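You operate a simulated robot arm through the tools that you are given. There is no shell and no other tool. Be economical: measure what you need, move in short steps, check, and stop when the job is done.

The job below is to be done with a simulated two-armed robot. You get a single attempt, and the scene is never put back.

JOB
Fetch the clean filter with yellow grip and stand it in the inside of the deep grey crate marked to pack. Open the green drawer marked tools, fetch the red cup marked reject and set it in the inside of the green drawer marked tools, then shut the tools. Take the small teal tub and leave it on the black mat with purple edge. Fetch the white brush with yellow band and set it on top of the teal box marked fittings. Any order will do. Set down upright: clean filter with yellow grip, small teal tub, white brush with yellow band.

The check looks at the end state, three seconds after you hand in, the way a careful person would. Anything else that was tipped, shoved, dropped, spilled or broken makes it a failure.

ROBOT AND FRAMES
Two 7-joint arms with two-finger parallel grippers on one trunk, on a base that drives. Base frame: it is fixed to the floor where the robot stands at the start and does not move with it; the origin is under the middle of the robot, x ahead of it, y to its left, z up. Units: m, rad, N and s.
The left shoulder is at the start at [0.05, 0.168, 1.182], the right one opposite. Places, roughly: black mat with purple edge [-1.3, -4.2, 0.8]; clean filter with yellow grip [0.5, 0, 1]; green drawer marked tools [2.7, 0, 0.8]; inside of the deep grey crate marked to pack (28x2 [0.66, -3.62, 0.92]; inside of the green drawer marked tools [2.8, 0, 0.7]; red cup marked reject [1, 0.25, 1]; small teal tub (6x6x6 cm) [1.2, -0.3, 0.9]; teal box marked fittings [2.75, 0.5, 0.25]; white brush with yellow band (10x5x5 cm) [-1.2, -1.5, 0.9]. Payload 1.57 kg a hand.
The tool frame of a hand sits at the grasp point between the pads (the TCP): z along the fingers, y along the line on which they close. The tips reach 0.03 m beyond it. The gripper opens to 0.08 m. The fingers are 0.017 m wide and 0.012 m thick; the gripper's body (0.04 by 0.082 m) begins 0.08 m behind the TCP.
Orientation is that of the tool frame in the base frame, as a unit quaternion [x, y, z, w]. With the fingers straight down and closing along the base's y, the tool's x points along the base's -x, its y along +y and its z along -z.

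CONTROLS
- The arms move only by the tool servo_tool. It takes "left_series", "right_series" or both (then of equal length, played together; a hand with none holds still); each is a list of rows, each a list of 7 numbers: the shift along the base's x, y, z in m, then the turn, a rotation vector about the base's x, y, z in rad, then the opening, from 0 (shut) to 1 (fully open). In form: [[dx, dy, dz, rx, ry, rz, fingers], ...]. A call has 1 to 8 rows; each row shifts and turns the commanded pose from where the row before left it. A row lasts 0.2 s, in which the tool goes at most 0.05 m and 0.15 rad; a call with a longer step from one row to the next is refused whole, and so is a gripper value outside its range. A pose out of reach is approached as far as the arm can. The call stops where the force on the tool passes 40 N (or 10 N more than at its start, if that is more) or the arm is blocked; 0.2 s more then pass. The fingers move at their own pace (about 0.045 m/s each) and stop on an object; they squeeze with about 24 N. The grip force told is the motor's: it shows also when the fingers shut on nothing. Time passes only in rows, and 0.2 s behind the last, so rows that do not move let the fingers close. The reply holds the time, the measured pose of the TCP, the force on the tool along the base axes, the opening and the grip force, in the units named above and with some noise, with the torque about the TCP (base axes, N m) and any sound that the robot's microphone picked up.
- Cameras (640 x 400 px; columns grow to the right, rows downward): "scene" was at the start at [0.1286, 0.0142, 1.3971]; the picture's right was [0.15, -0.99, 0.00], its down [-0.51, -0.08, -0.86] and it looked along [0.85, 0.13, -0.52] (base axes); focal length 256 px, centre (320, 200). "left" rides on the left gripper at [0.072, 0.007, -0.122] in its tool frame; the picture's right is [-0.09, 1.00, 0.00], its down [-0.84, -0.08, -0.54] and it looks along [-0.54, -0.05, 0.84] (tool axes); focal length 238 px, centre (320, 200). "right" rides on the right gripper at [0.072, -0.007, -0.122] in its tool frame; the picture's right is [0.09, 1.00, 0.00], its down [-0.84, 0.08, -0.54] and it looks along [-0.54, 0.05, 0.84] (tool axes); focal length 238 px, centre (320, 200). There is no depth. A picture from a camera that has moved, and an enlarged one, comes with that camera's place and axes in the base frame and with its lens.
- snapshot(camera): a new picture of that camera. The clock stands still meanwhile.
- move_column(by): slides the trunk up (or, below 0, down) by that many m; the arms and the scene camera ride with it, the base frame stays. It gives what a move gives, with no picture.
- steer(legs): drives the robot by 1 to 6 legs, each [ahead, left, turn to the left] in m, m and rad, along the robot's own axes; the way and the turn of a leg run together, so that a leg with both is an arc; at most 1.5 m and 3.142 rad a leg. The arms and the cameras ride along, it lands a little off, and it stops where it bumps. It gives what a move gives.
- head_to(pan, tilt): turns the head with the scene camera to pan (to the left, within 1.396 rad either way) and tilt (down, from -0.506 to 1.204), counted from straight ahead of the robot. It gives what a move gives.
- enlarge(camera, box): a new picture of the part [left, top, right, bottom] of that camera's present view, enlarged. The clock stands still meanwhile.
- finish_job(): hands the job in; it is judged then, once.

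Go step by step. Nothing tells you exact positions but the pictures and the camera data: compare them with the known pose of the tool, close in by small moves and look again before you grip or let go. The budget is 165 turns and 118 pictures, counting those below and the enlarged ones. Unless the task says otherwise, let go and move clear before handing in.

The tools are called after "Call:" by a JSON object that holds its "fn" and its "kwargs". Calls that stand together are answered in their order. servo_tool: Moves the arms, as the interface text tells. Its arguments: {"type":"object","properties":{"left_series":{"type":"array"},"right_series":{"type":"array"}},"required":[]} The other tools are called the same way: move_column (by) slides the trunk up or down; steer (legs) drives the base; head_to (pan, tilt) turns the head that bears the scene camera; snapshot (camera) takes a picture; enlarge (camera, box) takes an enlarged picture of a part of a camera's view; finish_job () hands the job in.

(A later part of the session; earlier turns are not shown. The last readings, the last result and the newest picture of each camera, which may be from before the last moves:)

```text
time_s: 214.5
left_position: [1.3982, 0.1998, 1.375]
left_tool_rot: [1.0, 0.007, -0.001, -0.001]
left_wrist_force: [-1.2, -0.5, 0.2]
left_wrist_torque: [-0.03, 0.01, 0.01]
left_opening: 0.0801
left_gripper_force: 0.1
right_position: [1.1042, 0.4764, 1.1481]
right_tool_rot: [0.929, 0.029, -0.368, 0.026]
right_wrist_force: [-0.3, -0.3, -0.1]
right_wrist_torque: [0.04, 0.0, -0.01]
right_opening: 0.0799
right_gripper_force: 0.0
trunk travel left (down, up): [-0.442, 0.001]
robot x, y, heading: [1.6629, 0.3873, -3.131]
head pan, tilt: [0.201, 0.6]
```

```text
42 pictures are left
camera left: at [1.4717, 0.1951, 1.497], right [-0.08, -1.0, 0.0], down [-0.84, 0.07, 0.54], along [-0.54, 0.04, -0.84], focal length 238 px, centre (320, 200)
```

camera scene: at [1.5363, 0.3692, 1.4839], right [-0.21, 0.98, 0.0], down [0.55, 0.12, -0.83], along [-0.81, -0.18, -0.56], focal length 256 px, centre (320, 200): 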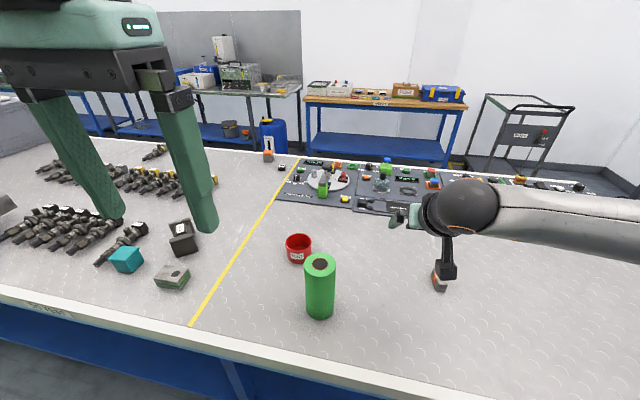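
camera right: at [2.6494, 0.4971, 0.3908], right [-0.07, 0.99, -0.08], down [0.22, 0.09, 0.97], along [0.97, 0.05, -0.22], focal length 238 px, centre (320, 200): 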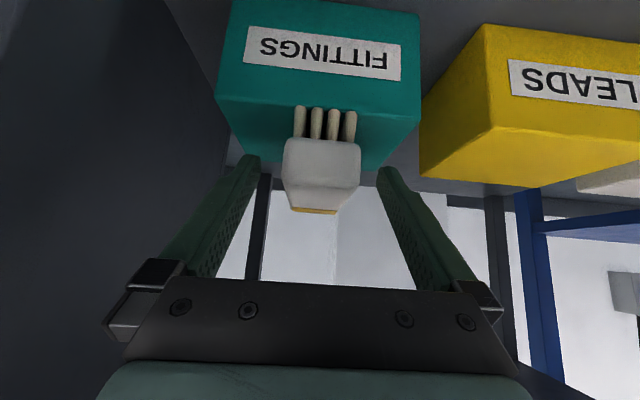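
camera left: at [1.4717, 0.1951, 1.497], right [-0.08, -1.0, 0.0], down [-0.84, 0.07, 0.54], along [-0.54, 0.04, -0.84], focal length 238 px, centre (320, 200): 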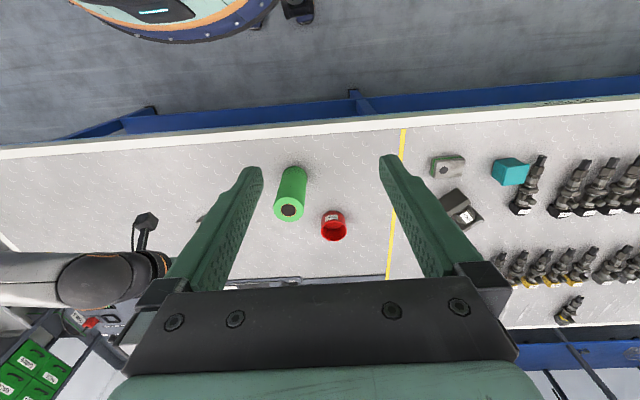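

Cup rim centre ≈ [1.011, 0.187, 0.96], about 7 cm wide; the green cylinder stands clear at [1.175, 0.29]. I'll nudge the base closer and bring the left hand over the cup.

Call:
{"fn": "steer", "kwargs": {"legs": [[0.035, 0, -0.01]]}}

Call:
{"fn": "servo_tool", "kwargs": {"left_series": [[-0.04, -0.001, -0.028, 0, 0, 0, 1], [-0.04, -0.001, -0.028, 0, 0, 0, 1], [-0.04, -0.001, -0.028, 0, 0, 0, 1], [-0.04, -0.001, -0.028, 0, 0, 0, 1], [-0.04, -0.001, -0.028, 0, 0, 0, 1], [-0.04, -0.001, -0.028, 0, 0, 0, 1], [-0.04, -0.001, -0.028, 0, 0, 0, 1], [-0.04, -0.001, -0.028, 0, 0, 0, 1]]}}

Call:
{"fn": "snapshot", "kwargs": {"camera": "left"}}

```text
time_s: 215.4
left_position: [1.3617, 0.2014, 1.3758]
left_tool_rot: [1.0, 0.002, 0.0, 0.0]
left_wrist_force: [-0.1, -0.3, 0.6]
left_wrist_torque: [0.04, -0.06, -0.02]
left_opening: 0.0798
left_gripper_force: 0.1
right_position: [1.0694, 0.4807, 1.1483]
right_tool_rot: [0.929, 0.025, -0.368, 0.024]
right_wrist_force: [-0.4, -0.1, -0.1]
right_wrist_torque: [-0.02, -0.02, -0.02]
right_opening: 0.08
right_gripper_force: 0.0
trunk travel left (down, up): [-0.442, 0.001]
robot x, y, heading: [1.6257, 0.3873, -3.135]
head pan, tilt: [0.201, 0.6]
```

```text
time_s: 217.2
left_position: [1.0424, 0.1956, 1.1499]
left_tool_rot: [1.0, 0.001, 0.0, 0.001]
left_wrist_force: [-0.9, -1.1, -0.1]
left_wrist_torque: [0.05, 0.0, -0.04]
left_opening: 0.0799
left_gripper_force: 0.0
right_position: [1.0703, 0.4823, 1.1476]
right_tool_rot: [0.93, 0.024, -0.367, 0.023]
right_wrist_force: [-0.6, -0.2, -0.3]
right_wrist_torque: [-0.03, 0.0, -0.01]
right_opening: 0.08
right_gripper_force: 0.1
trunk travel left (down, up): [-0.442, 0.001]
robot x, y, heading: [1.6321, 0.3878, -3.135]
head pan, tilt: [0.201, 0.6]
```

```text
41 pictures are left
camera left: at [1.1141, 0.19, 1.2715], right [-0.09, -1.0, 0.0], down [-0.84, 0.08, 0.54], along [-0.54, 0.05, -0.84], focal length 238 px, centre (320, 200)
```

left: 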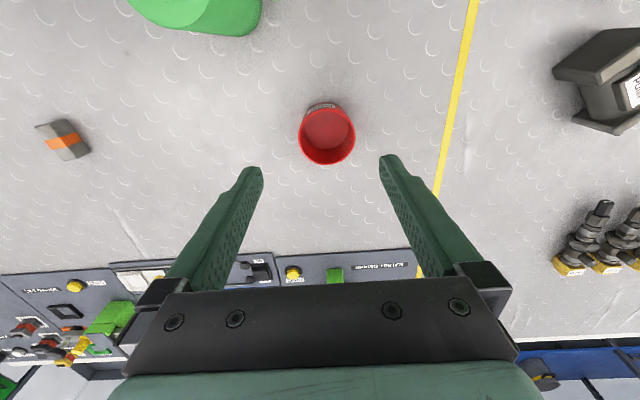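

The cup is about 7.5 cm wide, too tight to span, so I'll take it by the rim on its -y side with one finger inside. Positioning over that wall.

Call:
{"fn": "servo_tool", "kwargs": {"left_series": [[-0.017, -0.021, -0.03, 0, 0, 0, 1], [-0.017, -0.021, -0.03, 0, 0, 0, 1], [0, 0, -0.045, 0, 0, 0, 1], [0, 0, -0.025, 0, 0, 0, 1]]}}

Call:
{"fn": "snapshot", "kwargs": {"camera": "left"}}

```text
time_s: 218.2
left_position: [1.0075, 0.1507, 1.021]
left_tool_rot: [1.0, 0.002, -0.001, 0.001]
left_wrist_force: [0.5, 0.0, 0.7]
left_wrist_torque: [0.02, -0.01, -0.01]
left_opening: 0.08
left_gripper_force: 0.0
right_position: [1.0705, 0.481, 1.148]
right_tool_rot: [0.929, 0.025, -0.369, 0.024]
right_wrist_force: [-0.4, 1.1, -0.5]
right_wrist_torque: [0.02, 0.0, -0.03]
right_opening: 0.0802
right_gripper_force: 0.0
trunk travel left (down, up): [-0.442, 0.001]
robot x, y, heading: [1.6281, 0.3876, -3.14]
head pan, tilt: [0.201, 0.6]
```

```text
40 pictures are left
camera left: at [1.0802, 0.146, 1.1423], right [-0.09, -1.0, 0.0], down [-0.84, 0.07, 0.54], along [-0.54, 0.05, -0.84], focal length 238 px, centre (320, 200)
```

left: 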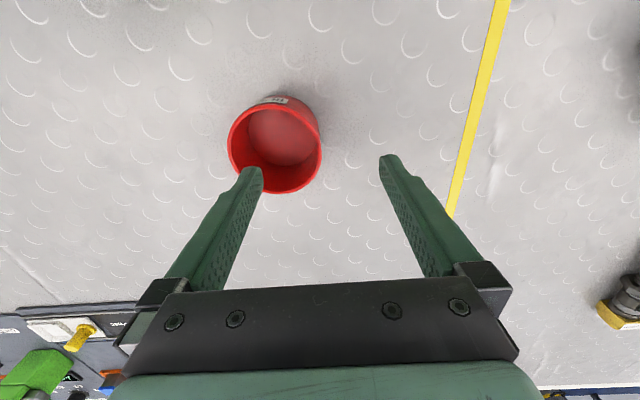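

The wall is centred between the fingers, one inside and one outside. Lowering and closing.

Call:
{"fn": "servo_tool", "kwargs": {"left_series": [[0.002, 0, -0.03, 0, 0, 0, 1], [0, 0, -0.025, 0, 0, 0, 1], [0, 0, -0.013, 0, 0, 0, 1], [0, 0, 0, 0, 0, 0, 0], [0, 0, 0, 0, 0, 0, 0], [0, 0, 0, 0, 0, 0, 0], [0, 0, 0, 0, 0, 0, 0], [0, 0, 0, 0, 0, 0, 0]]}}

Call:
{"fn": "snapshot", "kwargs": {"camera": "left"}}

```text
time_s: 220.0
left_position: [1.01, 0.1529, 0.9544]
left_tool_rot: [1.0, 0.001, -0.002, -0.001]
left_wrist_force: [0.9, 2.5, 4.5]
left_wrist_torque: [0.37, -0.05, -0.1]
left_opening: 0.0053
left_gripper_force: 18.7
right_position: [1.0697, 0.4807, 1.149]
right_tool_rot: [0.929, 0.025, -0.369, 0.023]
right_wrist_force: [1.0, 0.4, 0.6]
right_wrist_torque: [0.02, -0.01, 0.0]
right_opening: 0.0802
right_gripper_force: 0.0
trunk travel left (down, up): [-0.442, 0.001]
robot x, y, heading: [1.6276, 0.3885, -3.134]
head pan, tilt: [0.201, 0.6]
```

```text
39 pictures are left
camera left: at [1.0829, 0.1476, 1.0765], right [-0.09, -1.0, 0.0], down [-0.84, 0.07, 0.54], along [-0.54, 0.05, -0.84], focal length 238 px, centre (320, 200)
```

left: 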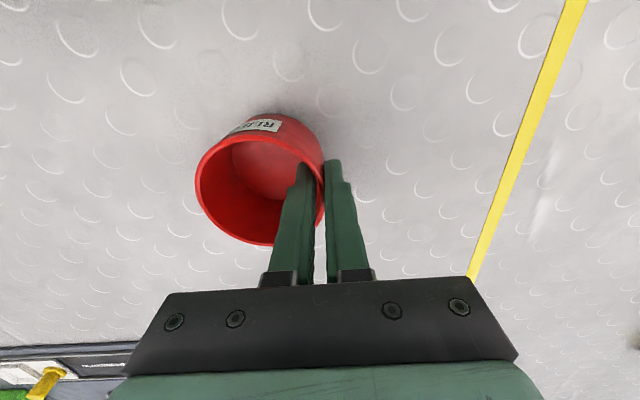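

The cup wall is gripped. Lifting straight up, then pulling in toward the robot.

Call:
{"fn": "servo_tool", "kwargs": {"left_series": [[0, 0, 0.02, 0, 0, 0, 0], [0, 0, 0.04, 0, 0, 0, 0], [0, 0, 0.045, 0, 0, 0, 0], [0, 0, 0.045, 0, 0, 0, 0], [0, 0, 0.045, 0, 0, 0, 0], [0.03, 0, 0.035, 0, 0, 0, 0], [0.045, 0, 0.01, 0, 0, 0, 0], [0.045, 0, 0, 0, 0, 0, 0]]}}

Call:
{"fn": "servo_tool", "kwargs": {"left_series": [[0.045, 0, 0, 0, 0, 0, 0], [0.045, 0, 0, 0, 0, 0, 0], [0.045, 0, 0, 0, 0, 0, 0]]}}

Call:
{"fn": "snapshot", "kwargs": {"camera": "left"}}

```text
time_s: 221.8
left_position: [1.1325, 0.1519, 1.1924]
left_tool_rot: [1.0, 0.003, 0.001, 0.0]
left_wrist_force: [0.5, -0.5, 0.7]
left_wrist_torque: [-0.03, 0.04, -0.01]
left_opening: 0.0053
left_gripper_force: 24.6
right_position: [1.0727, 0.4797, 1.1491]
right_tool_rot: [0.929, 0.025, -0.369, 0.023]
right_wrist_force: [-0.8, 0.6, 0.8]
right_wrist_torque: [0.0, 0.02, 0.01]
right_opening: 0.0796
right_gripper_force: 0.1
trunk travel left (down, up): [-0.442, 0.001]
robot x, y, heading: [1.6293, 0.3833, -3.141]
head pan, tilt: [0.201, 0.6]
```

```text
time_s: 222.6
left_position: [1.2678, 0.151, 1.1934]
left_tool_rot: [1.0, 0.004, 0.0, 0.0]
left_wrist_force: [-0.1, 0.6, -1.0]
left_wrist_torque: [-0.04, -0.01, 0.01]
left_opening: 0.0048
left_gripper_force: 23.9
right_position: [1.0707, 0.4806, 1.1497]
right_tool_rot: [0.929, 0.025, -0.368, 0.023]
right_wrist_force: [0.6, 0.3, 1.0]
right_wrist_torque: [-0.01, 0.02, -0.01]
right_opening: 0.0799
right_gripper_force: 0.1
trunk travel left (down, up): [-0.442, 0.001]
robot x, y, heading: [1.6278, 0.3825, -3.142]
head pan, tilt: [0.201, 0.6]
```

```text
38 pictures are left
camera left: at [1.3405, 0.1457, 1.3154], right [-0.09, -1.0, 0.0], down [-0.84, 0.07, 0.54], along [-0.54, 0.05, -0.84], focal length 238 px, centre (320, 200)
```

left: 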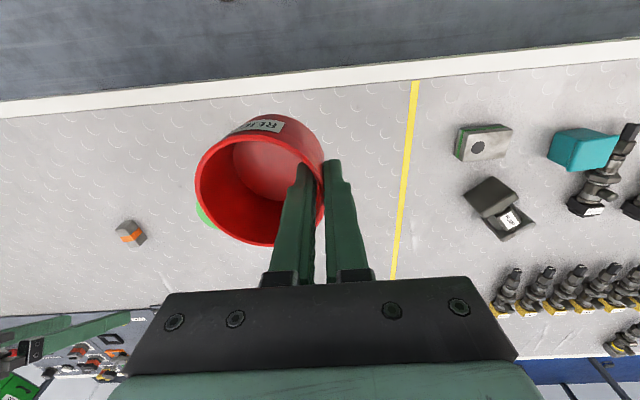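

Cup securely held. Backing off and turning to the cabinet (sweeping through the open side), to open the drawer with the right hand.

Call:
{"fn": "steer", "kwargs": {"legs": [[-0.22, 0, 0], [0, 0, -1.57], [0, 0, -1.57], [0, -0.2, 0]]}}

Call:
{"fn": "head_to", "kwargs": {"pan": -0.1, "tilt": 0.6}}

Call:
{"fn": "snapshot", "kwargs": {"camera": "scene"}}

```text
time_s: 233.1
left_position: [2.209, 0.4296, 1.1937]
left_tool_rot: [-0.007, 1.0, 0.001, 0.001]
left_wrist_force: [0.1, 0.4, -0.3]
left_wrist_torque: [0.04, 0.01, -0.03]
left_opening: 0.0051
left_gripper_force: 23.9
right_position: [2.4069, 0.104, 1.1483]
right_tool_rot: [-0.029, 0.929, 0.025, 0.369]
right_wrist_force: [-0.5, 0.1, -0.3]
right_wrist_torque: [0.0, -0.03, 0.0]
right_opening: 0.0799
right_gripper_force: 0.0
trunk travel left (down, up): [-0.442, 0.001]
robot x, y, heading: [1.849, 0.1908, 0.014]
head pan, tilt: [0.201, 0.6]
```

```text
time_s: 233.9
left_position: [2.208, 0.4305, 1.194]
left_tool_rot: [-0.007, 1.0, 0.0, 0.001]
left_wrist_force: [-0.2, -0.3, 0.0]
left_wrist_torque: [-0.02, -0.02, 0.02]
left_opening: 0.0052
left_gripper_force: 23.8
right_position: [2.4065, 0.1034, 1.1481]
right_tool_rot: [-0.029, 0.929, 0.025, 0.369]
right_wrist_force: [0.3, 0.0, 0.1]
right_wrist_torque: [0.0, 0.04, -0.01]
right_opening: 0.0798
right_gripper_force: 0.1
trunk travel left (down, up): [-0.442, 0.001]
robot x, y, heading: [1.8468, 0.1917, 0.008]
head pan, tilt: [-0.099, 0.6]
```

```text
37 pictures are left
camera scene: at [1.9759, 0.1835, 1.4839], right [-0.09, -1.0, 0.0], down [-0.56, 0.05, -0.83], along [0.82, -0.07, -0.56], focal length 256 px, centre (320, 200)
```

scene: 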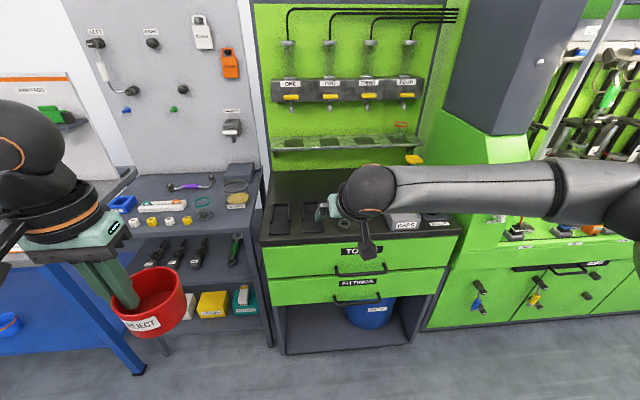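

Handle at about [2.58, -0.02, 0.755]. Lowering the trunk and starting to turn the right hand to point straight ahead.

Call:
{"fn": "move_column", "kwargs": {"by": -0.3}}

Call:
{"fn": "servo_tool", "kwargs": {"right_series": [[0, 0, 0, 0, -0.15, 0, 1], [0, 0, 0, 0, -0.15, 0, 1], [0, 0, 0, 0, -0.15, 0, 1], [0, 0, 0, 0, -0.15, 0, 1], [0, 0, 0, 0, -0.15, 0, 1], [0, 0, 0, 0.15, -0.05, 0, 1]]}}

```text
time_s: 236.9
left_position: [2.2077, 0.4288, 0.893]
left_tool_rot: [-0.007, 1.0, 0.0, 0.001]
left_wrist_force: [0.0, 0.7, 0.1]
left_wrist_torque: [0.03, 0.0, -0.01]
left_opening: 0.0051
left_gripper_force: 24.2
right_position: [2.4057, 0.1027, 0.8488]
right_tool_rot: [-0.029, 0.929, 0.026, 0.368]
right_wrist_force: [0.2, -0.4, 0.9]
right_wrist_torque: [-0.01, 0.0, 0.0]
right_opening: 0.08
right_gripper_force: 0.1
trunk travel left (down, up): [-0.142, 0.301]
robot x, y, heading: [1.8506, 0.1906, 0.01]
head pan, tilt: [-0.099, 0.6]
```

```text
refused: row 6 steps farther than a row can; nothing moved
```

Call:
{"fn": "servo_tool", "kwargs": {"right_series": [[0, 0, 0, 0, -0.15, 0, 1], [0, 0, 0, 0, -0.15, 0, 1], [0, 0, 0, 0, -0.15, 0, 1], [0, 0, 0, 0, -0.15, 0, 1], [0, 0, 0, 0, -0.15, 0, 1], [0, 0, 0, 0.14, -0.05, 0, 1]]}}

```text
time_s: 238.3
left_position: [2.2064, 0.4301, 0.8929]
left_tool_rot: [-0.006, 1.0, 0.001, 0.001]
left_wrist_force: [0.3, 0.0, -1.2]
left_wrist_torque: [0.02, 0.0, 0.01]
left_opening: 0.0053
left_gripper_force: 24.8
right_position: [2.3936, 0.1403, 0.8716]
right_tool_rot: [0.014, 0.71, 0.061, 0.701]
right_wrist_force: [0.4, -0.4, -0.2]
right_wrist_torque: [-0.04, 0.03, 0.01]
right_opening: 0.08
right_gripper_force: 0.1
right hand out of reach, approached as far as the arm can: row 5, 6
trunk travel left (down, up): [-0.142, 0.301]
robot x, y, heading: [1.8493, 0.1858, 0.015]
head pan, tilt: [-0.099, 0.6]
```

Nearly horizontal. Now rolling 90° so that the fingers close vertically, while easing the hand out to the right.

Call:
{"fn": "servo_tool", "kwargs": {"right_series": [[0.02, -0.02, 0, 0.15, 0, 0, 1], [0.02, -0.02, 0, 0.15, 0, 0, 1], [0.01, -0.02, 0, 0.15, 0, 0, 1], [0, -0.02, 0, 0.15, 0, 0, 1], [0, -0.02, 0, 0.15, 0, 0, 1], [0, 0, 0, 0.15, 0, 0, 1], [0, 0, 0, 0.15, 0, 0, 1], [0, 0, 0, 0.15, 0, 0, 1]]}}

Call:
{"fn": "snapshot", "kwargs": {"camera": "scene"}}

```text
time_s: 240.1
left_position: [2.2066, 0.4305, 0.8921]
left_tool_rot: [-0.007, 1.0, 0.0, 0.0]
left_wrist_force: [-1.1, 0.3, -0.7]
left_wrist_torque: [0.03, -0.02, 0.01]
left_opening: 0.0051
left_gripper_force: 23.9
right_position: [2.4136, 0.1265, 0.9188]
right_tool_rot: [0.406, 0.549, 0.454, 0.572]
right_wrist_force: [-0.9, -0.5, -0.2]
right_wrist_torque: [-0.01, -0.01, 0.01]
right_opening: 0.0801
right_gripper_force: 0.0
right hand out of reach, approached as far as the arm can: row 1, 2, 3, 4, 5
trunk travel left (down, up): [-0.142, 0.301]
robot x, y, heading: [1.8489, 0.1929, 0.015]
head pan, tilt: [-0.099, 0.6]
```

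```text
36 pictures are left
camera scene: at [1.9759, 0.1834, 1.1839], right [-0.09, -1.0, 0.0], down [-0.56, 0.05, -0.83], along [0.82, -0.07, -0.56], focal length 256 px, centre (320, 200)
```

scene: 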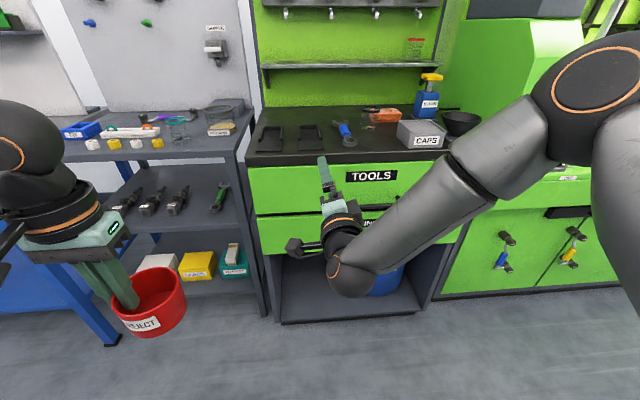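

The roll is nearly done. Finishing it and lowering toward the handle's height and y.

Call:
{"fn": "servo_tool", "kwargs": {"right_series": [[0, -0.02, -0.02, 0.14, 0, 0, 1], [0, -0.02, -0.03, 0.12, 0, 0, 1], [0, -0.025, -0.03, 0, 0.03, -0.03, 1], [0, -0.025, -0.03, 0, 0.03, 0, 1], [0, -0.025, -0.03, 0, 0, 0, 1], [0, -0.02, -0.02, 0, 0, 0, 1]]}}

Call:
{"fn": "snapshot", "kwargs": {"camera": "scene"}}

Call:
{"fn": "snapshot", "kwargs": {"camera": "right"}}

```text
time_s: 241.5
left_position: [2.2081, 0.4296, 0.894]
left_tool_rot: [-0.007, 1.0, 0.0, 0.001]
left_wrist_force: [0.1, 0.1, -0.8]
left_wrist_torque: [-0.03, -0.01, 0.02]
left_opening: 0.0054
left_gripper_force: 24.3
right_position: [2.3764, 0.1211, 0.8362]
right_tool_rot: [0.501, 0.495, 0.496, 0.508]
right_wrist_force: [0.0, 0.3, 0.1]
right_wrist_torque: [-0.03, 0.01, -0.02]
right_opening: 0.08
right_gripper_force: 0.1
right hand out of reach, approached as far as the arm can: row 1, 2, 3, 4, 5, 6
trunk travel left (down, up): [-0.142, 0.301]
robot x, y, heading: [1.8458, 0.1917, 0.011]
head pan, tilt: [-0.099, 0.6]
```

```text
35 pictures are left
camera scene: at [1.9759, 0.1834, 1.1839], right [-0.09, -1.0, 0.0], down [-0.56, 0.05, -0.83], along [0.82, -0.07, -0.56], focal length 256 px, centre (320, 200)
```

scene: 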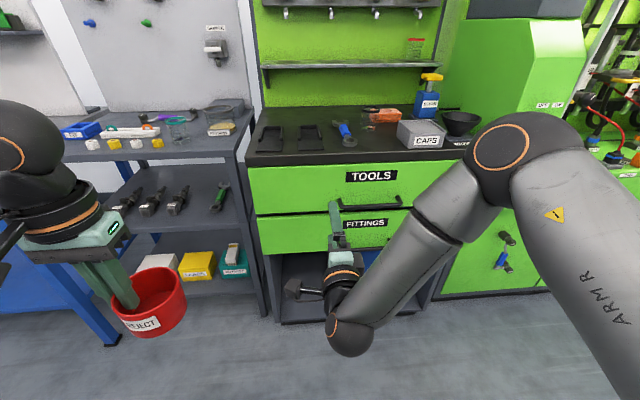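

```text
34 pictures are left
camera right: at [2.2559, 0.1951, 0.8272], right [-0.01, 0.1, 0.99], down [-0.56, -0.83, 0.08], along [0.83, -0.56, 0.06], focal length 238 px, centre (320, 200)
```

right: 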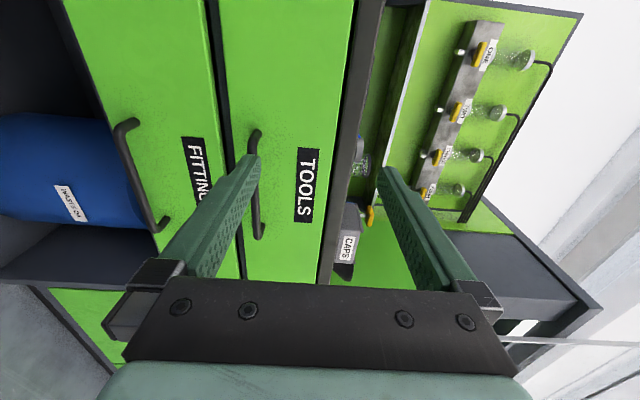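

The hand points straight ahead with fingers closing vertically. The TOOLS handle bar is at about x=2.564, z=0.752, y from -0.10 to 0.09. Shift right 0.1 m, lower 8.4 cm, and re-check.

Call:
{"fn": "steer", "kwargs": {"legs": [[0, -0.1, -0.01]]}}

Call:
{"fn": "move_column", "kwargs": {"by": -0.084}}

Call:
{"fn": "snapshot", "kwargs": {"camera": "right"}}

```text
time_s: 242.6
left_position: [2.2108, 0.3261, 0.8921]
left_tool_rot: [-0.002, 1.0, -0.001, 0.001]
left_wrist_force: [0.0, -0.4, -0.8]
left_wrist_torque: [-0.03, 0.01, 0.0]
left_opening: 0.0054
left_gripper_force: 23.6
right_position: [2.3757, 0.0151, 0.8355]
right_tool_rot: [0.503, 0.492, 0.493, 0.512]
right_wrist_force: [0.4, 0.2, -1.0]
right_wrist_torque: [0.01, 0.0, 0.02]
right_opening: 0.08
right_gripper_force: 0.1
trunk travel left (down, up): [-0.142, 0.301]
robot x, y, heading: [1.8503, 0.091, 0.006]
head pan, tilt: [-0.099, 0.6]
```

```text
time_s: 243.8
left_position: [2.2109, 0.3262, 0.8096]
left_tool_rot: [-0.001, 1.0, 0.0, 0.0]
left_wrist_force: [-0.3, 1.4, 0.0]
left_wrist_torque: [0.01, 0.02, 0.0]
left_opening: 0.0053
left_gripper_force: 24.1
right_position: [2.3754, 0.0153, 0.7507]
right_tool_rot: [0.503, 0.492, 0.493, 0.511]
right_wrist_force: [0.5, -0.8, 0.4]
right_wrist_torque: [-0.02, -0.01, 0.04]
right_opening: 0.0802
right_gripper_force: 0.1
trunk travel left (down, up): [-0.058, 0.385]
robot x, y, heading: [1.8506, 0.0911, 0.004]
head pan, tilt: [-0.099, 0.6]
```

```text
33 pictures are left
camera right: at [2.2568, 0.0907, 0.7435], right [-0.01, 0.1, 0.99], down [-0.57, -0.82, 0.08], along [0.82, -0.56, 0.06], focal length 238 px, centre (320, 200)
```

right: 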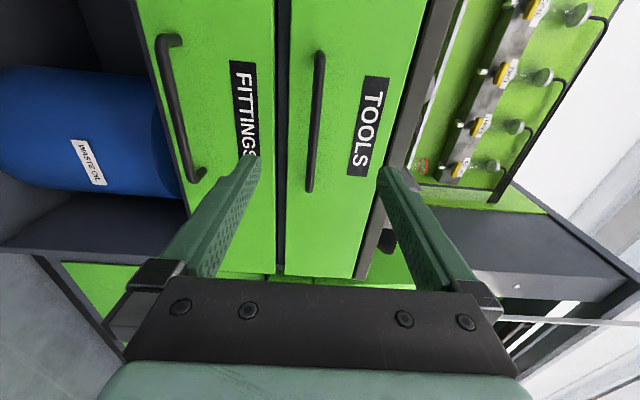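

The bar is exactly at the hand's height and centred. Driving forward so the bar enters between the open fingers.

Call:
{"fn": "steer", "kwargs": {"legs": [[0.15, 0, 0]]}}

Call:
{"fn": "snapshot", "kwargs": {"camera": "right"}}

```text
time_s: 245.2
left_position: [2.3597, 0.3259, 0.8097]
left_tool_rot: [-0.001, 1.0, 0.0, 0.0]
left_wrist_force: [-0.2, -0.3, -0.7]
left_wrist_torque: [-0.01, 0.03, 0.01]
left_opening: 0.0054
left_gripper_force: 24.2
right_position: [2.5247, 0.0151, 0.7507]
right_tool_rot: [0.503, 0.492, 0.493, 0.512]
right_wrist_force: [-0.1, 0.0, 0.0]
right_wrist_torque: [-0.02, -0.02, 0.02]
right_opening: 0.0802
right_gripper_force: 0.0
trunk travel left (down, up): [-0.058, 0.385]
robot x, y, heading: [1.9979, 0.0897, 0.001]
head pan, tilt: [-0.099, 0.6]
```

```text
32 pictures are left
camera right: at [2.4062, 0.0907, 0.7434], right [-0.01, 0.1, 0.99], down [-0.57, -0.82, 0.08], along [0.82, -0.56, 0.06], focal length 238 px, centre (320, 200)
```

right: 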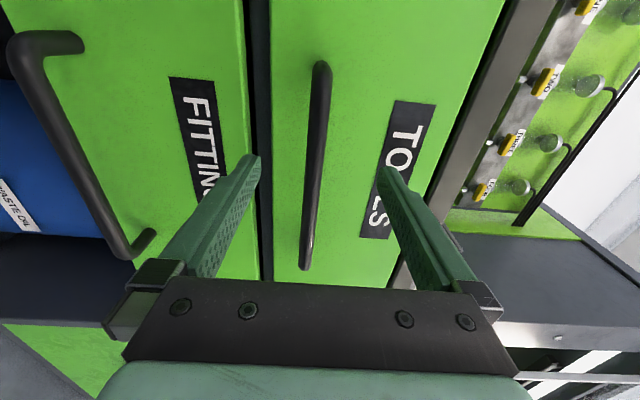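

The bar is between the fingers. 2.8 cm further, then grip.

Call:
{"fn": "steer", "kwargs": {"legs": [[0.03, 0, 0]]}}

Call:
{"fn": "servo_tool", "kwargs": {"right_series": [[0, 0, 0, 0, 0, 0, 0], [0, 0, 0, 0, 0, 0, 0], [0, 0, 0, 0, 0, 0, 0], [0, 0, 0, 0, 0, 0, 0], [0, 0, 0, 0, 0, 0, 0]]}}

```text
time_s: 246.0
left_position: [2.3894, 0.3257, 0.809]
left_tool_rot: [-0.002, 1.0, -0.001, 0.001]
left_wrist_force: [-0.5, 0.0, 0.0]
left_wrist_torque: [0.04, 0.0, -0.03]
left_opening: 0.0052
left_gripper_force: 23.5
right_position: [2.5559, 0.0141, 0.7514]
right_tool_rot: [0.503, 0.493, 0.492, 0.512]
right_wrist_force: [0.0, -0.4, 0.2]
right_wrist_torque: [0.0, 0.01, 0.01]
right_opening: 0.0799
right_gripper_force: 0.0
trunk travel left (down, up): [-0.058, 0.385]
robot x, y, heading: [2.0251, 0.0902, 0.008]
head pan, tilt: [-0.099, 0.6]
```

```text
time_s: 247.2
left_position: [2.3914, 0.3268, 0.8084]
left_tool_rot: [-0.002, 1.0, 0.0, 0.0]
left_wrist_force: [-0.7, 0.4, -0.8]
left_wrist_torque: [0.06, 0.01, 0.02]
left_opening: 0.0052
left_gripper_force: 23.8
right_position: [2.5538, 0.0157, 0.7472]
right_tool_rot: [0.506, 0.495, 0.49, 0.509]
right_wrist_force: [0.5, 0.7, -15.5]
right_wrist_torque: [0.29, 0.17, -0.16]
right_opening: 0.0141
right_gripper_force: 24.1
trunk travel left (down, up): [-0.058, 0.385]
robot x, y, heading: [2.0224, 0.0886, 0.005]
head pan, tilt: [-0.099, 0.6]
```

The bar is gripped (14 mm). Pulling the drawer open by driving back.

Call:
{"fn": "servo_tool", "kwargs": {"right_series": [[0, 0, -0.003, 0, 0, 0, 0]]}}

Call:
{"fn": "steer", "kwargs": {"legs": [[-0.24, 0, 0]]}}

Call:
{"fn": "snapshot", "kwargs": {"camera": "scene"}}

```text
time_s: 247.6
left_position: [2.3909, 0.3263, 0.8088]
left_tool_rot: [-0.002, 1.0, 0.001, -0.001]
left_wrist_force: [0.4, -0.5, 0.1]
left_wrist_torque: [-0.02, -0.05, 0.01]
left_opening: 0.0053
left_gripper_force: 23.6
right_position: [2.5547, 0.0146, 0.7481]
right_tool_rot: [0.504, 0.493, 0.492, 0.511]
right_wrist_force: [-1.8, -2.5, -12.6]
right_wrist_torque: [0.27, 0.16, 0.87]
right_opening: 0.0138
right_gripper_force: 30.8
trunk travel left (down, up): [-0.058, 0.385]
robot x, y, heading: [2.0271, 0.0904, 0.003]
head pan, tilt: [-0.099, 0.6]
```

```text
time_s: 249.4
left_position: [2.1505, 0.3259, 0.8093]
left_tool_rot: [-0.001, 1.0, 0.002, 0.001]
left_wrist_force: [-0.4, -0.8, -0.8]
left_wrist_torque: [0.01, 0.0, 0.01]
left_opening: 0.0056
left_gripper_force: 24.2
right_position: [2.3167, 0.0147, 0.7468]
right_tool_rot: [0.505, 0.493, 0.491, 0.512]
right_wrist_force: [1.7, -4.3, -13.2]
right_wrist_torque: [0.28, 0.21, -0.09]
right_opening: 0.014
right_gripper_force: 30.2
trunk travel left (down, up): [-0.058, 0.385]
robot x, y, heading: [1.7884, 0.0914, -0.001]
head pan, tilt: [-0.099, 0.6]
```

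```text
31 pictures are left
camera scene: at [1.9178, 0.0813, 1.0997], right [-0.1, -1.0, 0.0], down [-0.56, 0.06, -0.82], along [0.82, -0.08, -0.57], focal length 256 px, centre (320, 200)
```

scene: 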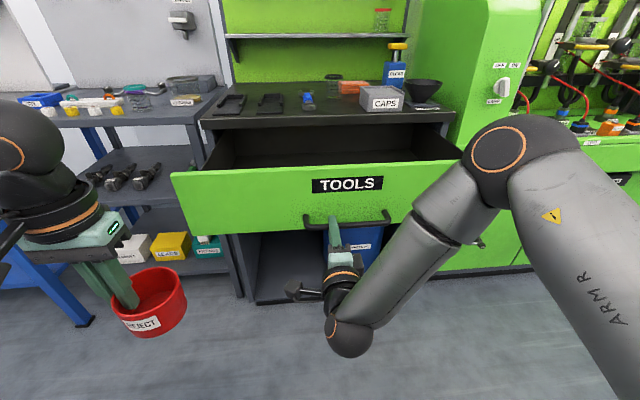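

The drawer is out about 24 cm. Keeping hold of the handle, I'll raise the cup and reach over the drawer front with the left hand.

Call:
{"fn": "servo_tool", "kwargs": {"left_series": [[0, 0, 0.045, 0, 0, 0, 0], [0, 0, 0.045, 0, 0, 0, 0], [0, -0.02, 0.045, 0, 0, 0, 0], [0.03, -0.03, 0.015, 0, 0, 0, 0], [0.04, -0.03, 0, 0, 0, 0, 0], [0.045, -0.02, 0, 0, 0, 0, 0], [0.045, 0, 0, 0, 0, 0, 0], [0.045, 0, 0, 0, 0, 0, 0]]}}

Call:
{"fn": "servo_tool", "kwargs": {"left_series": [[0.04, 0, 0, 0, 0, 0, 0], [0.035, 0, -0.01, 0, 0, 0, 0]]}}

Call:
{"fn": "snapshot", "kwargs": {"camera": "left"}}

Call:
{"fn": "snapshot", "kwargs": {"camera": "scene"}}

```text
time_s: 251.2
left_position: [2.3321, 0.2267, 0.9604]
left_tool_rot: [-0.002, 1.0, 0.002, 0.001]
left_wrist_force: [-0.5, 0.5, 0.0]
left_wrist_torque: [0.0, 0.0, 0.01]
left_opening: 0.005
left_gripper_force: 23.9
left hand out of reach, approached as far as the arm can: row 8
right_position: [2.3165, 0.0157, 0.7481]
right_tool_rot: [0.505, 0.493, 0.491, 0.511]
right_wrist_force: [0.1, 1.6, -6.9]
right_wrist_torque: [0.17, 0.11, -0.75]
right_opening: 0.0138
right_gripper_force: 30.4
trunk travel left (down, up): [-0.058, 0.385]
robot x, y, heading: [1.7906, 0.0919, 0.002]
head pan, tilt: [-0.099, 0.6]
```

```text
time_s: 251.8
left_position: [2.3508, 0.2206, 0.932]
left_tool_rot: [-0.002, 1.0, 0.001, 0.0]
left_wrist_force: [-0.8, 1.0, 0.3]
left_wrist_torque: [0.02, -0.02, 0.05]
left_opening: 0.0051
left_gripper_force: 23.4
left hand out of reach, approached as far as the arm can: row 1, 2
right_position: [2.3162, 0.0143, 0.7477]
right_tool_rot: [0.504, 0.493, 0.491, 0.511]
right_wrist_force: [2.2, -2.2, -8.6]
right_wrist_torque: [0.35, -0.03, 0.15]
right_opening: 0.0139
right_gripper_force: 30.4
trunk travel left (down, up): [-0.058, 0.385]
robot x, y, heading: [1.7908, 0.0886, 0.006]
head pan, tilt: [-0.099, 0.6]
```

```text
30 pictures are left
camera left: at [2.2797, 0.2274, 1.0538], right [0.09, 1.0, 0.0], down [0.84, -0.08, 0.54], along [0.54, -0.05, -0.84], focal length 238 px, centre (320, 200)
```

left: 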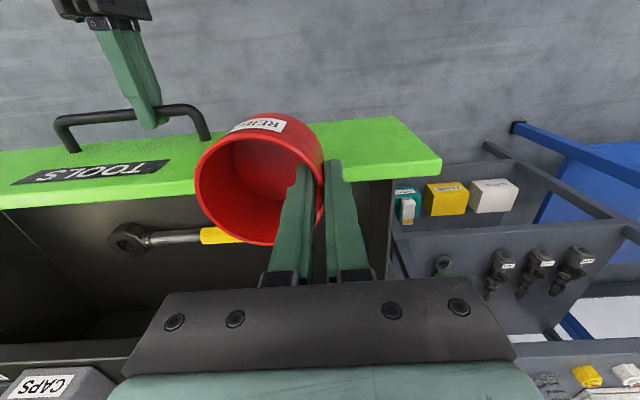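

```text
29 pictures are left
camera scene: at [1.9177, 0.0815, 1.0997], right [-0.1, -1.0, 0.0], down [-0.56, 0.05, -0.82], along [0.82, -0.08, -0.57], focal length 256 px, centre (320, 200)
```

scene: 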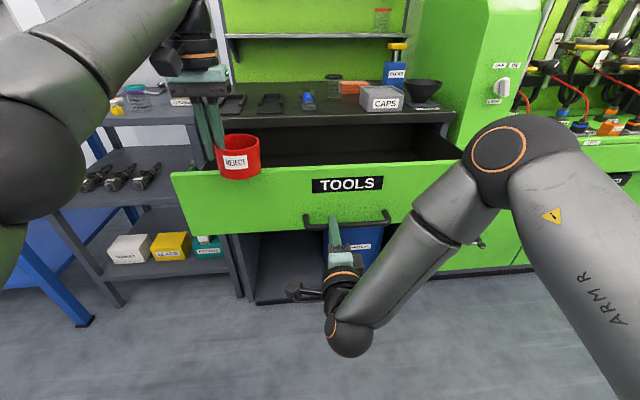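

The reach is limited with the trunk low. I'll release the handle, back off, raise the trunk, and come closer; there's a wrench in the drawer to avoid.

Call:
{"fn": "servo_tool", "kwargs": {"right_series": [[0, 0, 0, 0, 0, 0, 1], [0, 0, 0, 0, 0, 0, 1], [0, 0, 0, 0, 0, 0, 1], [0, 0, 0, 0, 0, 0, 1]]}}

Call:
{"fn": "steer", "kwargs": {"legs": [[-0.12, 0, 0]]}}

Call:
{"fn": "move_column", "kwargs": {"by": 0.27}}

```text
time_s: 252.8
left_position: [2.3496, 0.2215, 0.9323]
left_tool_rot: [-0.001, 1.0, 0.001, 0.001]
left_wrist_force: [-0.1, -0.6, -0.3]
left_wrist_torque: [0.0, 0.04, -0.02]
left_opening: 0.0054
left_gripper_force: 24.0
right_position: [2.3152, 0.0151, 0.7494]
right_tool_rot: [0.504, 0.493, 0.491, 0.512]
right_wrist_force: [-0.2, -0.1, -0.1]
right_wrist_torque: [-0.01, 0.01, 0.01]
right_opening: 0.0801
right_gripper_force: 0.0
trunk travel left (down, up): [-0.058, 0.385]
robot x, y, heading: [1.7921, 0.0897, 0.003]
head pan, tilt: [-0.099, 0.6]
```

```text
time_s: 254.0
left_position: [2.2301, 0.2202, 0.9328]
left_tool_rot: [-0.002, 1.0, 0.0, 0.001]
left_wrist_force: [0.3, -1.2, -0.2]
left_wrist_torque: [0.03, 0.04, 0.0]
left_opening: 0.005
left_gripper_force: 24.3
right_position: [2.1951, 0.0148, 0.749]
right_tool_rot: [0.504, 0.492, 0.492, 0.512]
right_wrist_force: [-1.3, -0.3, -0.4]
right_wrist_torque: [0.0, -0.01, 0.0]
right_opening: 0.08
right_gripper_force: 0.1
trunk travel left (down, up): [-0.058, 0.385]
robot x, y, heading: [1.6721, 0.0914, -0.0]
head pan, tilt: [-0.099, 0.6]
```

```text
time_s: 256.8
left_position: [2.2305, 0.2204, 1.2029]
left_tool_rot: [-0.001, 1.0, 0.001, 0.001]
left_wrist_force: [-0.4, -0.1, 0.6]
left_wrist_torque: [0.02, -0.01, 0.01]
left_opening: 0.0054
left_gripper_force: 24.0
right_position: [2.1974, 0.0145, 1.0189]
right_tool_rot: [0.505, 0.493, 0.491, 0.511]
right_wrist_force: [-0.1, 0.5, -0.2]
right_wrist_torque: [0.01, 0.0, -0.03]
right_opening: 0.0801
right_gripper_force: 0.0
trunk travel left (down, up): [-0.328, 0.115]
robot x, y, heading: [1.6702, 0.0908, 0.003]
head pan, tilt: [-0.099, 0.6]
```

Driving forward so the cup is over the drawer's left part.

Call:
{"fn": "steer", "kwargs": {"legs": [[0.235, 0.01, 0]]}}

Call:
{"fn": "servo_tool", "kwargs": {"left_series": [[0, 0, -0.045, 0, 0, 0, 0], [0, 0, -0.045, 0, 0, 0, 0], [0, 0, -0.045, 0, 0, 0, 0], [0, 0, -0.045, 0, 0, 0, 0], [0, 0, -0.045, 0, 0, 0, 0], [0, 0, -0.035, 0, 0, 0, 0]]}}

Call:
{"fn": "snapshot", "kwargs": {"camera": "left"}}

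Call:
{"fn": "snapshot", "kwargs": {"camera": "scene"}}

```text
time_s: 258.5
left_position: [2.4654, 0.2314, 1.2024]
left_tool_rot: [-0.002, 1.0, 0.0, 0.0]
left_wrist_force: [0.4, 0.0, -0.2]
left_wrist_torque: [0.04, 0.0, 0.01]
left_opening: 0.0053
left_gripper_force: 24.0
right_position: [2.4309, 0.0253, 1.0187]
right_tool_rot: [0.503, 0.493, 0.492, 0.512]
right_wrist_force: [0.0, 0.8, 0.5]
right_wrist_torque: [-0.02, 0.0, 0.01]
right_opening: 0.0796
right_gripper_force: 0.1
trunk travel left (down, up): [-0.328, 0.115]
robot x, y, heading: [1.9028, 0.1026, 0.003]
head pan, tilt: [-0.099, 0.6]
```

```text
time_s: 259.9
left_position: [2.4645, 0.2303, 0.9423]
left_tool_rot: [-0.001, 1.0, 0.0, 0.001]
left_wrist_force: [-0.3, 0.5, 0.0]
left_wrist_torque: [0.02, 0.02, 0.0]
left_opening: 0.0055
left_gripper_force: 23.8
right_position: [2.4291, 0.0259, 1.019]
right_tool_rot: [0.504, 0.492, 0.491, 0.512]
right_wrist_force: [0.2, -0.2, 0.0]
right_wrist_torque: [-0.02, 0.03, 0.03]
right_opening: 0.0802
right_gripper_force: 0.0
trunk travel left (down, up): [-0.328, 0.115]
robot x, y, heading: [1.9054, 0.0991, 0.001]
head pan, tilt: [-0.099, 0.6]
```

```text
28 pictures are left
camera left: at [2.3932, 0.2374, 1.0638], right [0.09, 1.0, 0.0], down [0.84, -0.07, 0.54], along [0.54, -0.05, -0.84], focal length 238 px, centre (320, 200)
```

left: 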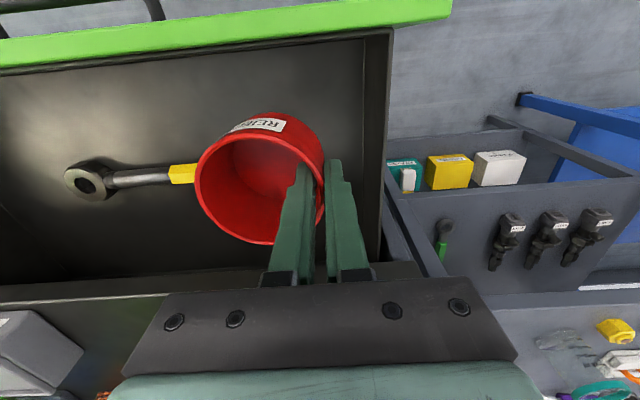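

```text
27 pictures are left
camera scene: at [2.0309, 0.0919, 1.3699], right [-0.1, -1.0, 0.0], down [-0.56, 0.05, -0.82], along [0.82, -0.08, -0.57], focal length 256 px, centre (320, 200)
```

scene: 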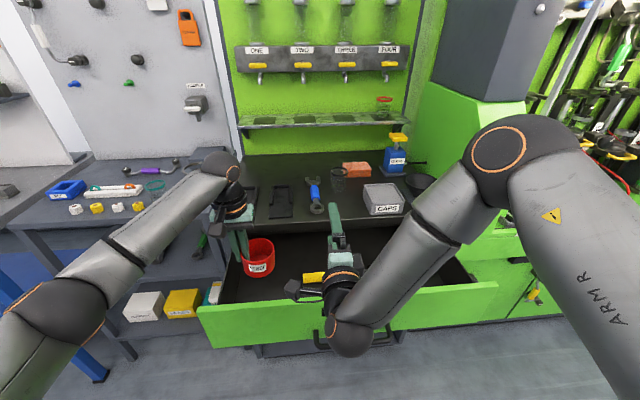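

Cup is inside the drawer outline, clear of the wrench. I'll shift it 3 cm further in so the hand camera clears the drawer front, then lower to the floor.

Call:
{"fn": "servo_tool", "kwargs": {"left_series": [[0.03, 0, -0.03, 0, 0, 0, 0], [0.003, 0, -0.045, 0, 0, 0, 0], [0, 0, -0.04, 0, 0, 0, 0], [0, 0, -0.03, 0, 0, 0, 0]]}}

Call:
{"fn": "snapshot", "kwargs": {"camera": "left"}}

```text
time_s: 260.9
left_position: [2.4973, 0.2312, 0.7974]
left_tool_rot: [-0.001, 1.0, 0.001, 0.001]
left_wrist_force: [0.1, 0.5, -0.2]
left_wrist_torque: [0.08, -0.02, -0.01]
left_opening: 0.0054
left_gripper_force: 24.5
right_position: [2.4295, 0.0248, 1.0186]
right_tool_rot: [0.504, 0.492, 0.492, 0.512]
right_wrist_force: [-0.3, 0.3, -0.3]
right_wrist_torque: [0.0, -0.02, 0.02]
right_opening: 0.0801
right_gripper_force: 0.0
trunk travel left (down, up): [-0.328, 0.115]
robot x, y, heading: [1.9032, 0.0991, 0.001]
head pan, tilt: [-0.099, 0.6]
```

```text
26 pictures are left
camera left: at [2.4256, 0.2378, 0.9188], right [0.09, 1.0, 0.0], down [0.84, -0.08, 0.54], along [0.54, -0.05, -0.84], focal length 238 px, centre (320, 200)
```

left: 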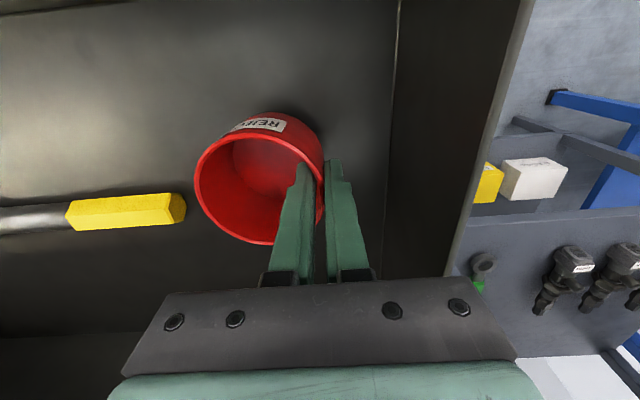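

Clear of the wrench. Lowering to the drawer floor in small steps.

Call:
{"fn": "servo_tool", "kwargs": {"left_series": [[0, 0, -0.012, 0, 0, 0, 0], [0, 0, -0.01, 0, 0, 0, 0], [0, 0, -0.006, 0, 0, 0, 0], [0, 0, -0.005, 0, 0, 0, 0], [0, 0, -0.005, 0, 0, 0, 0], [0, 0, -0.005, 0, 0, 0, 0]]}}

```text
time_s: 262.1
left_position: [2.5025, 0.2311, 0.7746]
left_tool_rot: [-0.001, 1.0, -0.001, 0.012]
left_wrist_force: [0.4, 0.4, 16.0]
left_wrist_torque: [-0.69, 0.43, -0.05]
left_opening: 0.006
left_gripper_force: 23.1
left hand out of reach, approached as far as the arm can: row 4
right_position: [2.4295, 0.0251, 1.0192]
right_tool_rot: [0.504, 0.493, 0.492, 0.512]
right_wrist_force: [0.7, -0.3, 0.1]
right_wrist_torque: [0.01, -0.02, -0.01]
right_opening: 0.0798
right_gripper_force: 0.1
trunk travel left (down, up): [-0.328, 0.115]
robot x, y, heading: [1.9039, 0.1007, 0.002]
head pan, tilt: [-0.099, 0.6]
stopped in row 5 (left hand): the force on the tool passed its limit (the readings are from after the stop); the commanded pose is now the measured one
```

Touched down. Easing, opening and rising.

Call:
{"fn": "servo_tool", "kwargs": {"left_series": [[0, 0, 0.003, 0, 0, 0, 0], [0, 0, 0, 0, 0, 0, 0.6], [0, 0, 0, 0, 0, 0, 0.6], [0, 0, 0, 0, 0, 0, 0.6], [0, 0, 0, 0, 0, 0, 0.6], [0, 0, 0.03, 0, 0, 0, 0.6], [0, 0, 0.045, 0, 0, 0, 0.6], [0, 0, 0.045, 0, 0, 0, 0.6]]}}

Call:
{"fn": "snapshot", "kwargs": {"camera": "left"}}

```text
time_s: 263.9
left_position: [2.4997, 0.2334, 0.8929]
left_tool_rot: [-0.001, 1.0, 0.001, 0.006]
left_wrist_force: [0.2, -0.1, 0.3]
left_wrist_torque: [-0.03, 0.02, -0.02]
left_opening: 0.048
left_gripper_force: 0.1
right_position: [2.43, 0.0256, 1.0182]
right_tool_rot: [0.504, 0.493, 0.492, 0.511]
right_wrist_force: [0.4, 0.5, 0.4]
right_wrist_torque: [0.03, -0.02, -0.02]
right_opening: 0.0802
right_gripper_force: 0.1
trunk travel left (down, up): [-0.328, 0.115]
robot x, y, heading: [1.9037, 0.0985, 0.003]
head pan, tilt: [-0.099, 0.6]
```

```text
25 pictures are left
camera left: at [2.4261, 0.2405, 1.0143], right [0.09, 1.0, 0.0], down [0.83, -0.08, 0.56], along [0.55, -0.05, -0.83], focal length 238 px, centre (320, 200)
```

left: 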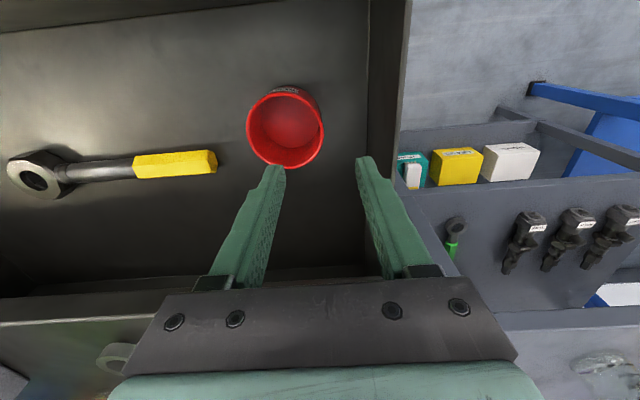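

The red cup stands in the drawer, lower than its front. Retracting the left hand upward and back.

Call:
{"fn": "servo_tool", "kwargs": {"left_series": [[0, 0, 0.045, 0, 0, 0, 1], [0, 0, 0.045, 0, 0, 0, 1], [0, 0, 0.045, 0, 0, 0, 1], [-0.02, 0, 0.04, 0, 0, 0, 1], [-0.045, 0.01, 0, 0, 0, 0, 1], [-0.045, 0.01, 0, 0, 0, 0, 1], [-0.045, 0.01, 0, 0, 0, 0, 1], [-0.045, 0.01, 0, 0, 0, 0, 1]]}}

Call:
{"fn": "steer", "kwargs": {"legs": [[-0.25, 0, 0]]}}

Call:
{"fn": "move_column", "kwargs": {"by": -0.27}}

Call:
{"fn": "snapshot", "kwargs": {"camera": "right"}}

```text
time_s: 265.7
left_position: [2.2978, 0.2724, 1.0696]
left_tool_rot: [-0.002, 1.0, 0.0, 0.008]
left_wrist_force: [0.1, -0.2, 0.6]
left_wrist_torque: [0.01, -0.04, 0.0]
left_opening: 0.0802
left_gripper_force: 0.1
right_position: [2.4296, 0.0257, 1.0195]
right_tool_rot: [0.504, 0.493, 0.492, 0.512]
right_wrist_force: [-0.4, 0.2, -0.5]
right_wrist_torque: [0.0, 0.03, 0.0]
right_opening: 0.0799
right_gripper_force: 0.0
trunk travel left (down, up): [-0.328, 0.115]
robot x, y, heading: [1.9051, 0.1006, 0.003]
head pan, tilt: [-0.099, 0.6]
```

```text
time_s: 267.5
left_position: [2.0502, 0.2714, 1.0695]
left_tool_rot: [-0.001, 1.0, 0.001, 0.009]
left_wrist_force: [0.0, 0.0, -0.4]
left_wrist_torque: [0.03, 0.0, 0.02]
left_opening: 0.08
left_gripper_force: 0.0
right_position: [2.1794, 0.0248, 1.0187]
right_tool_rot: [0.504, 0.492, 0.491, 0.513]
right_wrist_force: [0.0, 0.1, -0.2]
right_wrist_torque: [-0.02, 0.02, 0.01]
right_opening: 0.08
right_gripper_force: 0.1
trunk travel left (down, up): [-0.328, 0.115]
robot x, y, heading: [1.6499, 0.1024, 0.003]
head pan, tilt: [-0.099, 0.6]
```

```text
time_s: 270.2
left_position: [2.0499, 0.2725, 0.7989]
left_tool_rot: [-0.001, 1.0, 0.001, 0.008]
left_wrist_force: [-0.2, 0.4, -0.4]
left_wrist_torque: [-0.01, 0.01, -0.03]
left_opening: 0.0798
left_gripper_force: 0.1
right_position: [2.1808, 0.0244, 0.7493]
right_tool_rot: [0.504, 0.493, 0.491, 0.512]
right_wrist_force: [-0.1, 0.8, 0.7]
right_wrist_torque: [-0.01, -0.01, 0.02]
right_opening: 0.0798
right_gripper_force: 0.0
trunk travel left (down, up): [-0.058, 0.385]
robot x, y, heading: [1.6536, 0.101, 0.001]
head pan, tilt: [-0.099, 0.6]
```

```text
24 pictures are left
camera right: at [2.0618, 0.1003, 0.7407], right [0.0, 0.1, 0.99], down [-0.57, -0.82, 0.08], along [0.82, -0.57, 0.06], focal length 238 px, centre (320, 200)
```

right: 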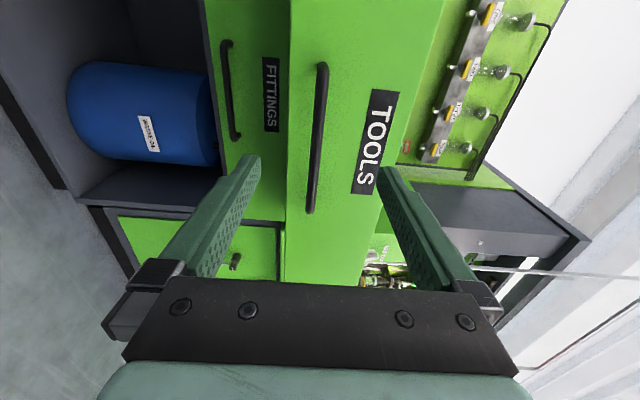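

The open fingers straddle the handle line. Driving forward to push the drawer shut with the fingertips on its front.

Call:
{"fn": "steer", "kwargs": {"legs": [[0.395, 0, 0]]}}

Call:
{"fn": "snapshot", "kwargs": {"camera": "scene"}}

```text
time_s: 272.7
left_position: [2.4475, 0.2722, 0.8009]
left_tool_rot: [-0.002, 1.0, 0.001, 0.01]
left_wrist_force: [1.2, -0.1, -0.7]
left_wrist_torque: [0.01, 0.03, 0.0]
left_opening: 0.0802
left_gripper_force: 0.0
right_position: [2.5783, 0.0273, 0.7482]
right_tool_rot: [0.503, 0.494, 0.493, 0.51]
right_wrist_force: [-35.1, -5.3, -3.3]
right_wrist_torque: [0.4, -1.4, 0.08]
right_opening: 0.0794
right_gripper_force: 0.0
trunk travel left (down, up): [-0.058, 0.385]
robot x, y, heading: [2.0575, 0.1019, 0.011]
head pan, tilt: [-0.099, 0.6]
```

```text
23 pictures are left
camera scene: at [2.1792, 0.0927, 1.1001], right [-0.09, -1.0, 0.0], down [-0.56, 0.05, -0.83], along [0.82, -0.08, -0.56], focal length 256 px, centre (320, 200)
```

scene: 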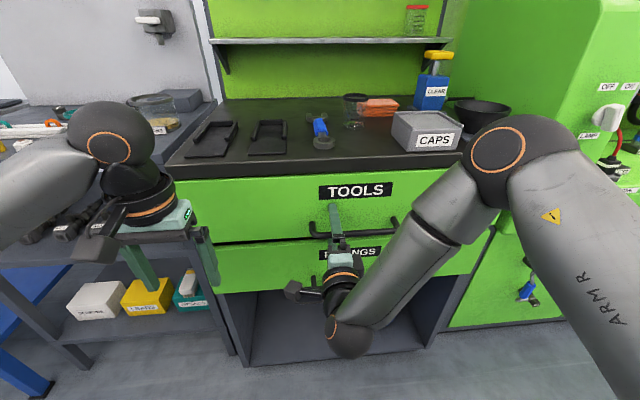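

The drawer is flush shut (pushed against its stop). Now back off, raise the trunk, and turn to the bench for the teal tub.

Call:
{"fn": "steer", "kwargs": {"legs": [[-0.2, 0, 0]]}}

Call:
{"fn": "move_column", "kwargs": {"by": 0.38}}

Call:
{"fn": "enlarge", "kwargs": {"camera": "scene", "box": [100, 130, 480, 380]}}

```text
time_s: 274.3
left_position: [2.2511, 0.2734, 0.7987]
left_tool_rot: [-0.003, 1.0, 0.001, 0.008]
left_wrist_force: [0.9, 0.3, -1.0]
left_wrist_torque: [-0.02, -0.01, -0.01]
left_opening: 0.0801
left_gripper_force: 0.1
right_position: [2.38, 0.0278, 0.747]
right_tool_rot: [0.504, 0.495, 0.492, 0.509]
right_wrist_force: [0.4, -0.4, -0.3]
right_wrist_torque: [0.01, -0.02, -0.01]
right_opening: 0.08
right_gripper_force: 0.1
trunk travel left (down, up): [-0.058, 0.385]
robot x, y, heading: [1.8549, 0.0992, 0.008]
head pan, tilt: [-0.099, 0.6]
```

```text
time_s: 278.0
left_position: [2.2502, 0.2727, 1.1787]
left_tool_rot: [-0.004, 1.0, 0.001, 0.008]
left_wrist_force: [-0.4, -0.1, -0.1]
left_wrist_torque: [0.01, 0.01, -0.05]
left_opening: 0.0797
left_gripper_force: 0.0
right_position: [2.3824, 0.0279, 1.1274]
right_tool_rot: [0.504, 0.495, 0.492, 0.509]
right_wrist_force: [0.9, -0.4, -0.5]
right_wrist_torque: [-0.01, 0.03, 0.01]
right_opening: 0.0801
right_gripper_force: 0.0
trunk travel left (down, up): [-0.438, 0.005]
robot x, y, heading: [1.8517, 0.0954, 0.005]
head pan, tilt: [-0.099, 0.6]
```

```text
1.60 times, centred on (290, 255) of scene
camera zoom: at [1.983, 0.0922, 1.4799], right [-0.09, -1.0, 0.0], down [-0.56, 0.05, -0.83], along [0.82, -0.08, -0.56], focal length 409 px, centre (368, 112)
```

zoom: 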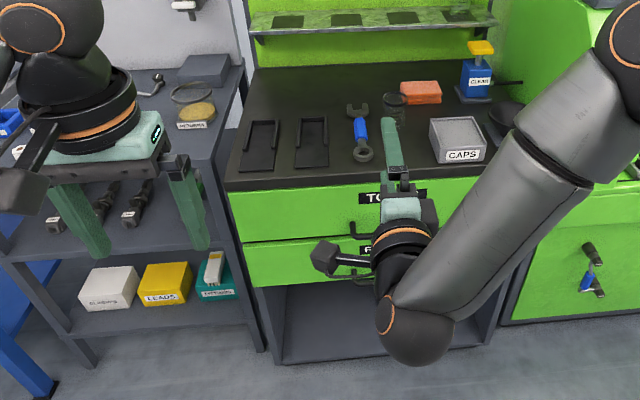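

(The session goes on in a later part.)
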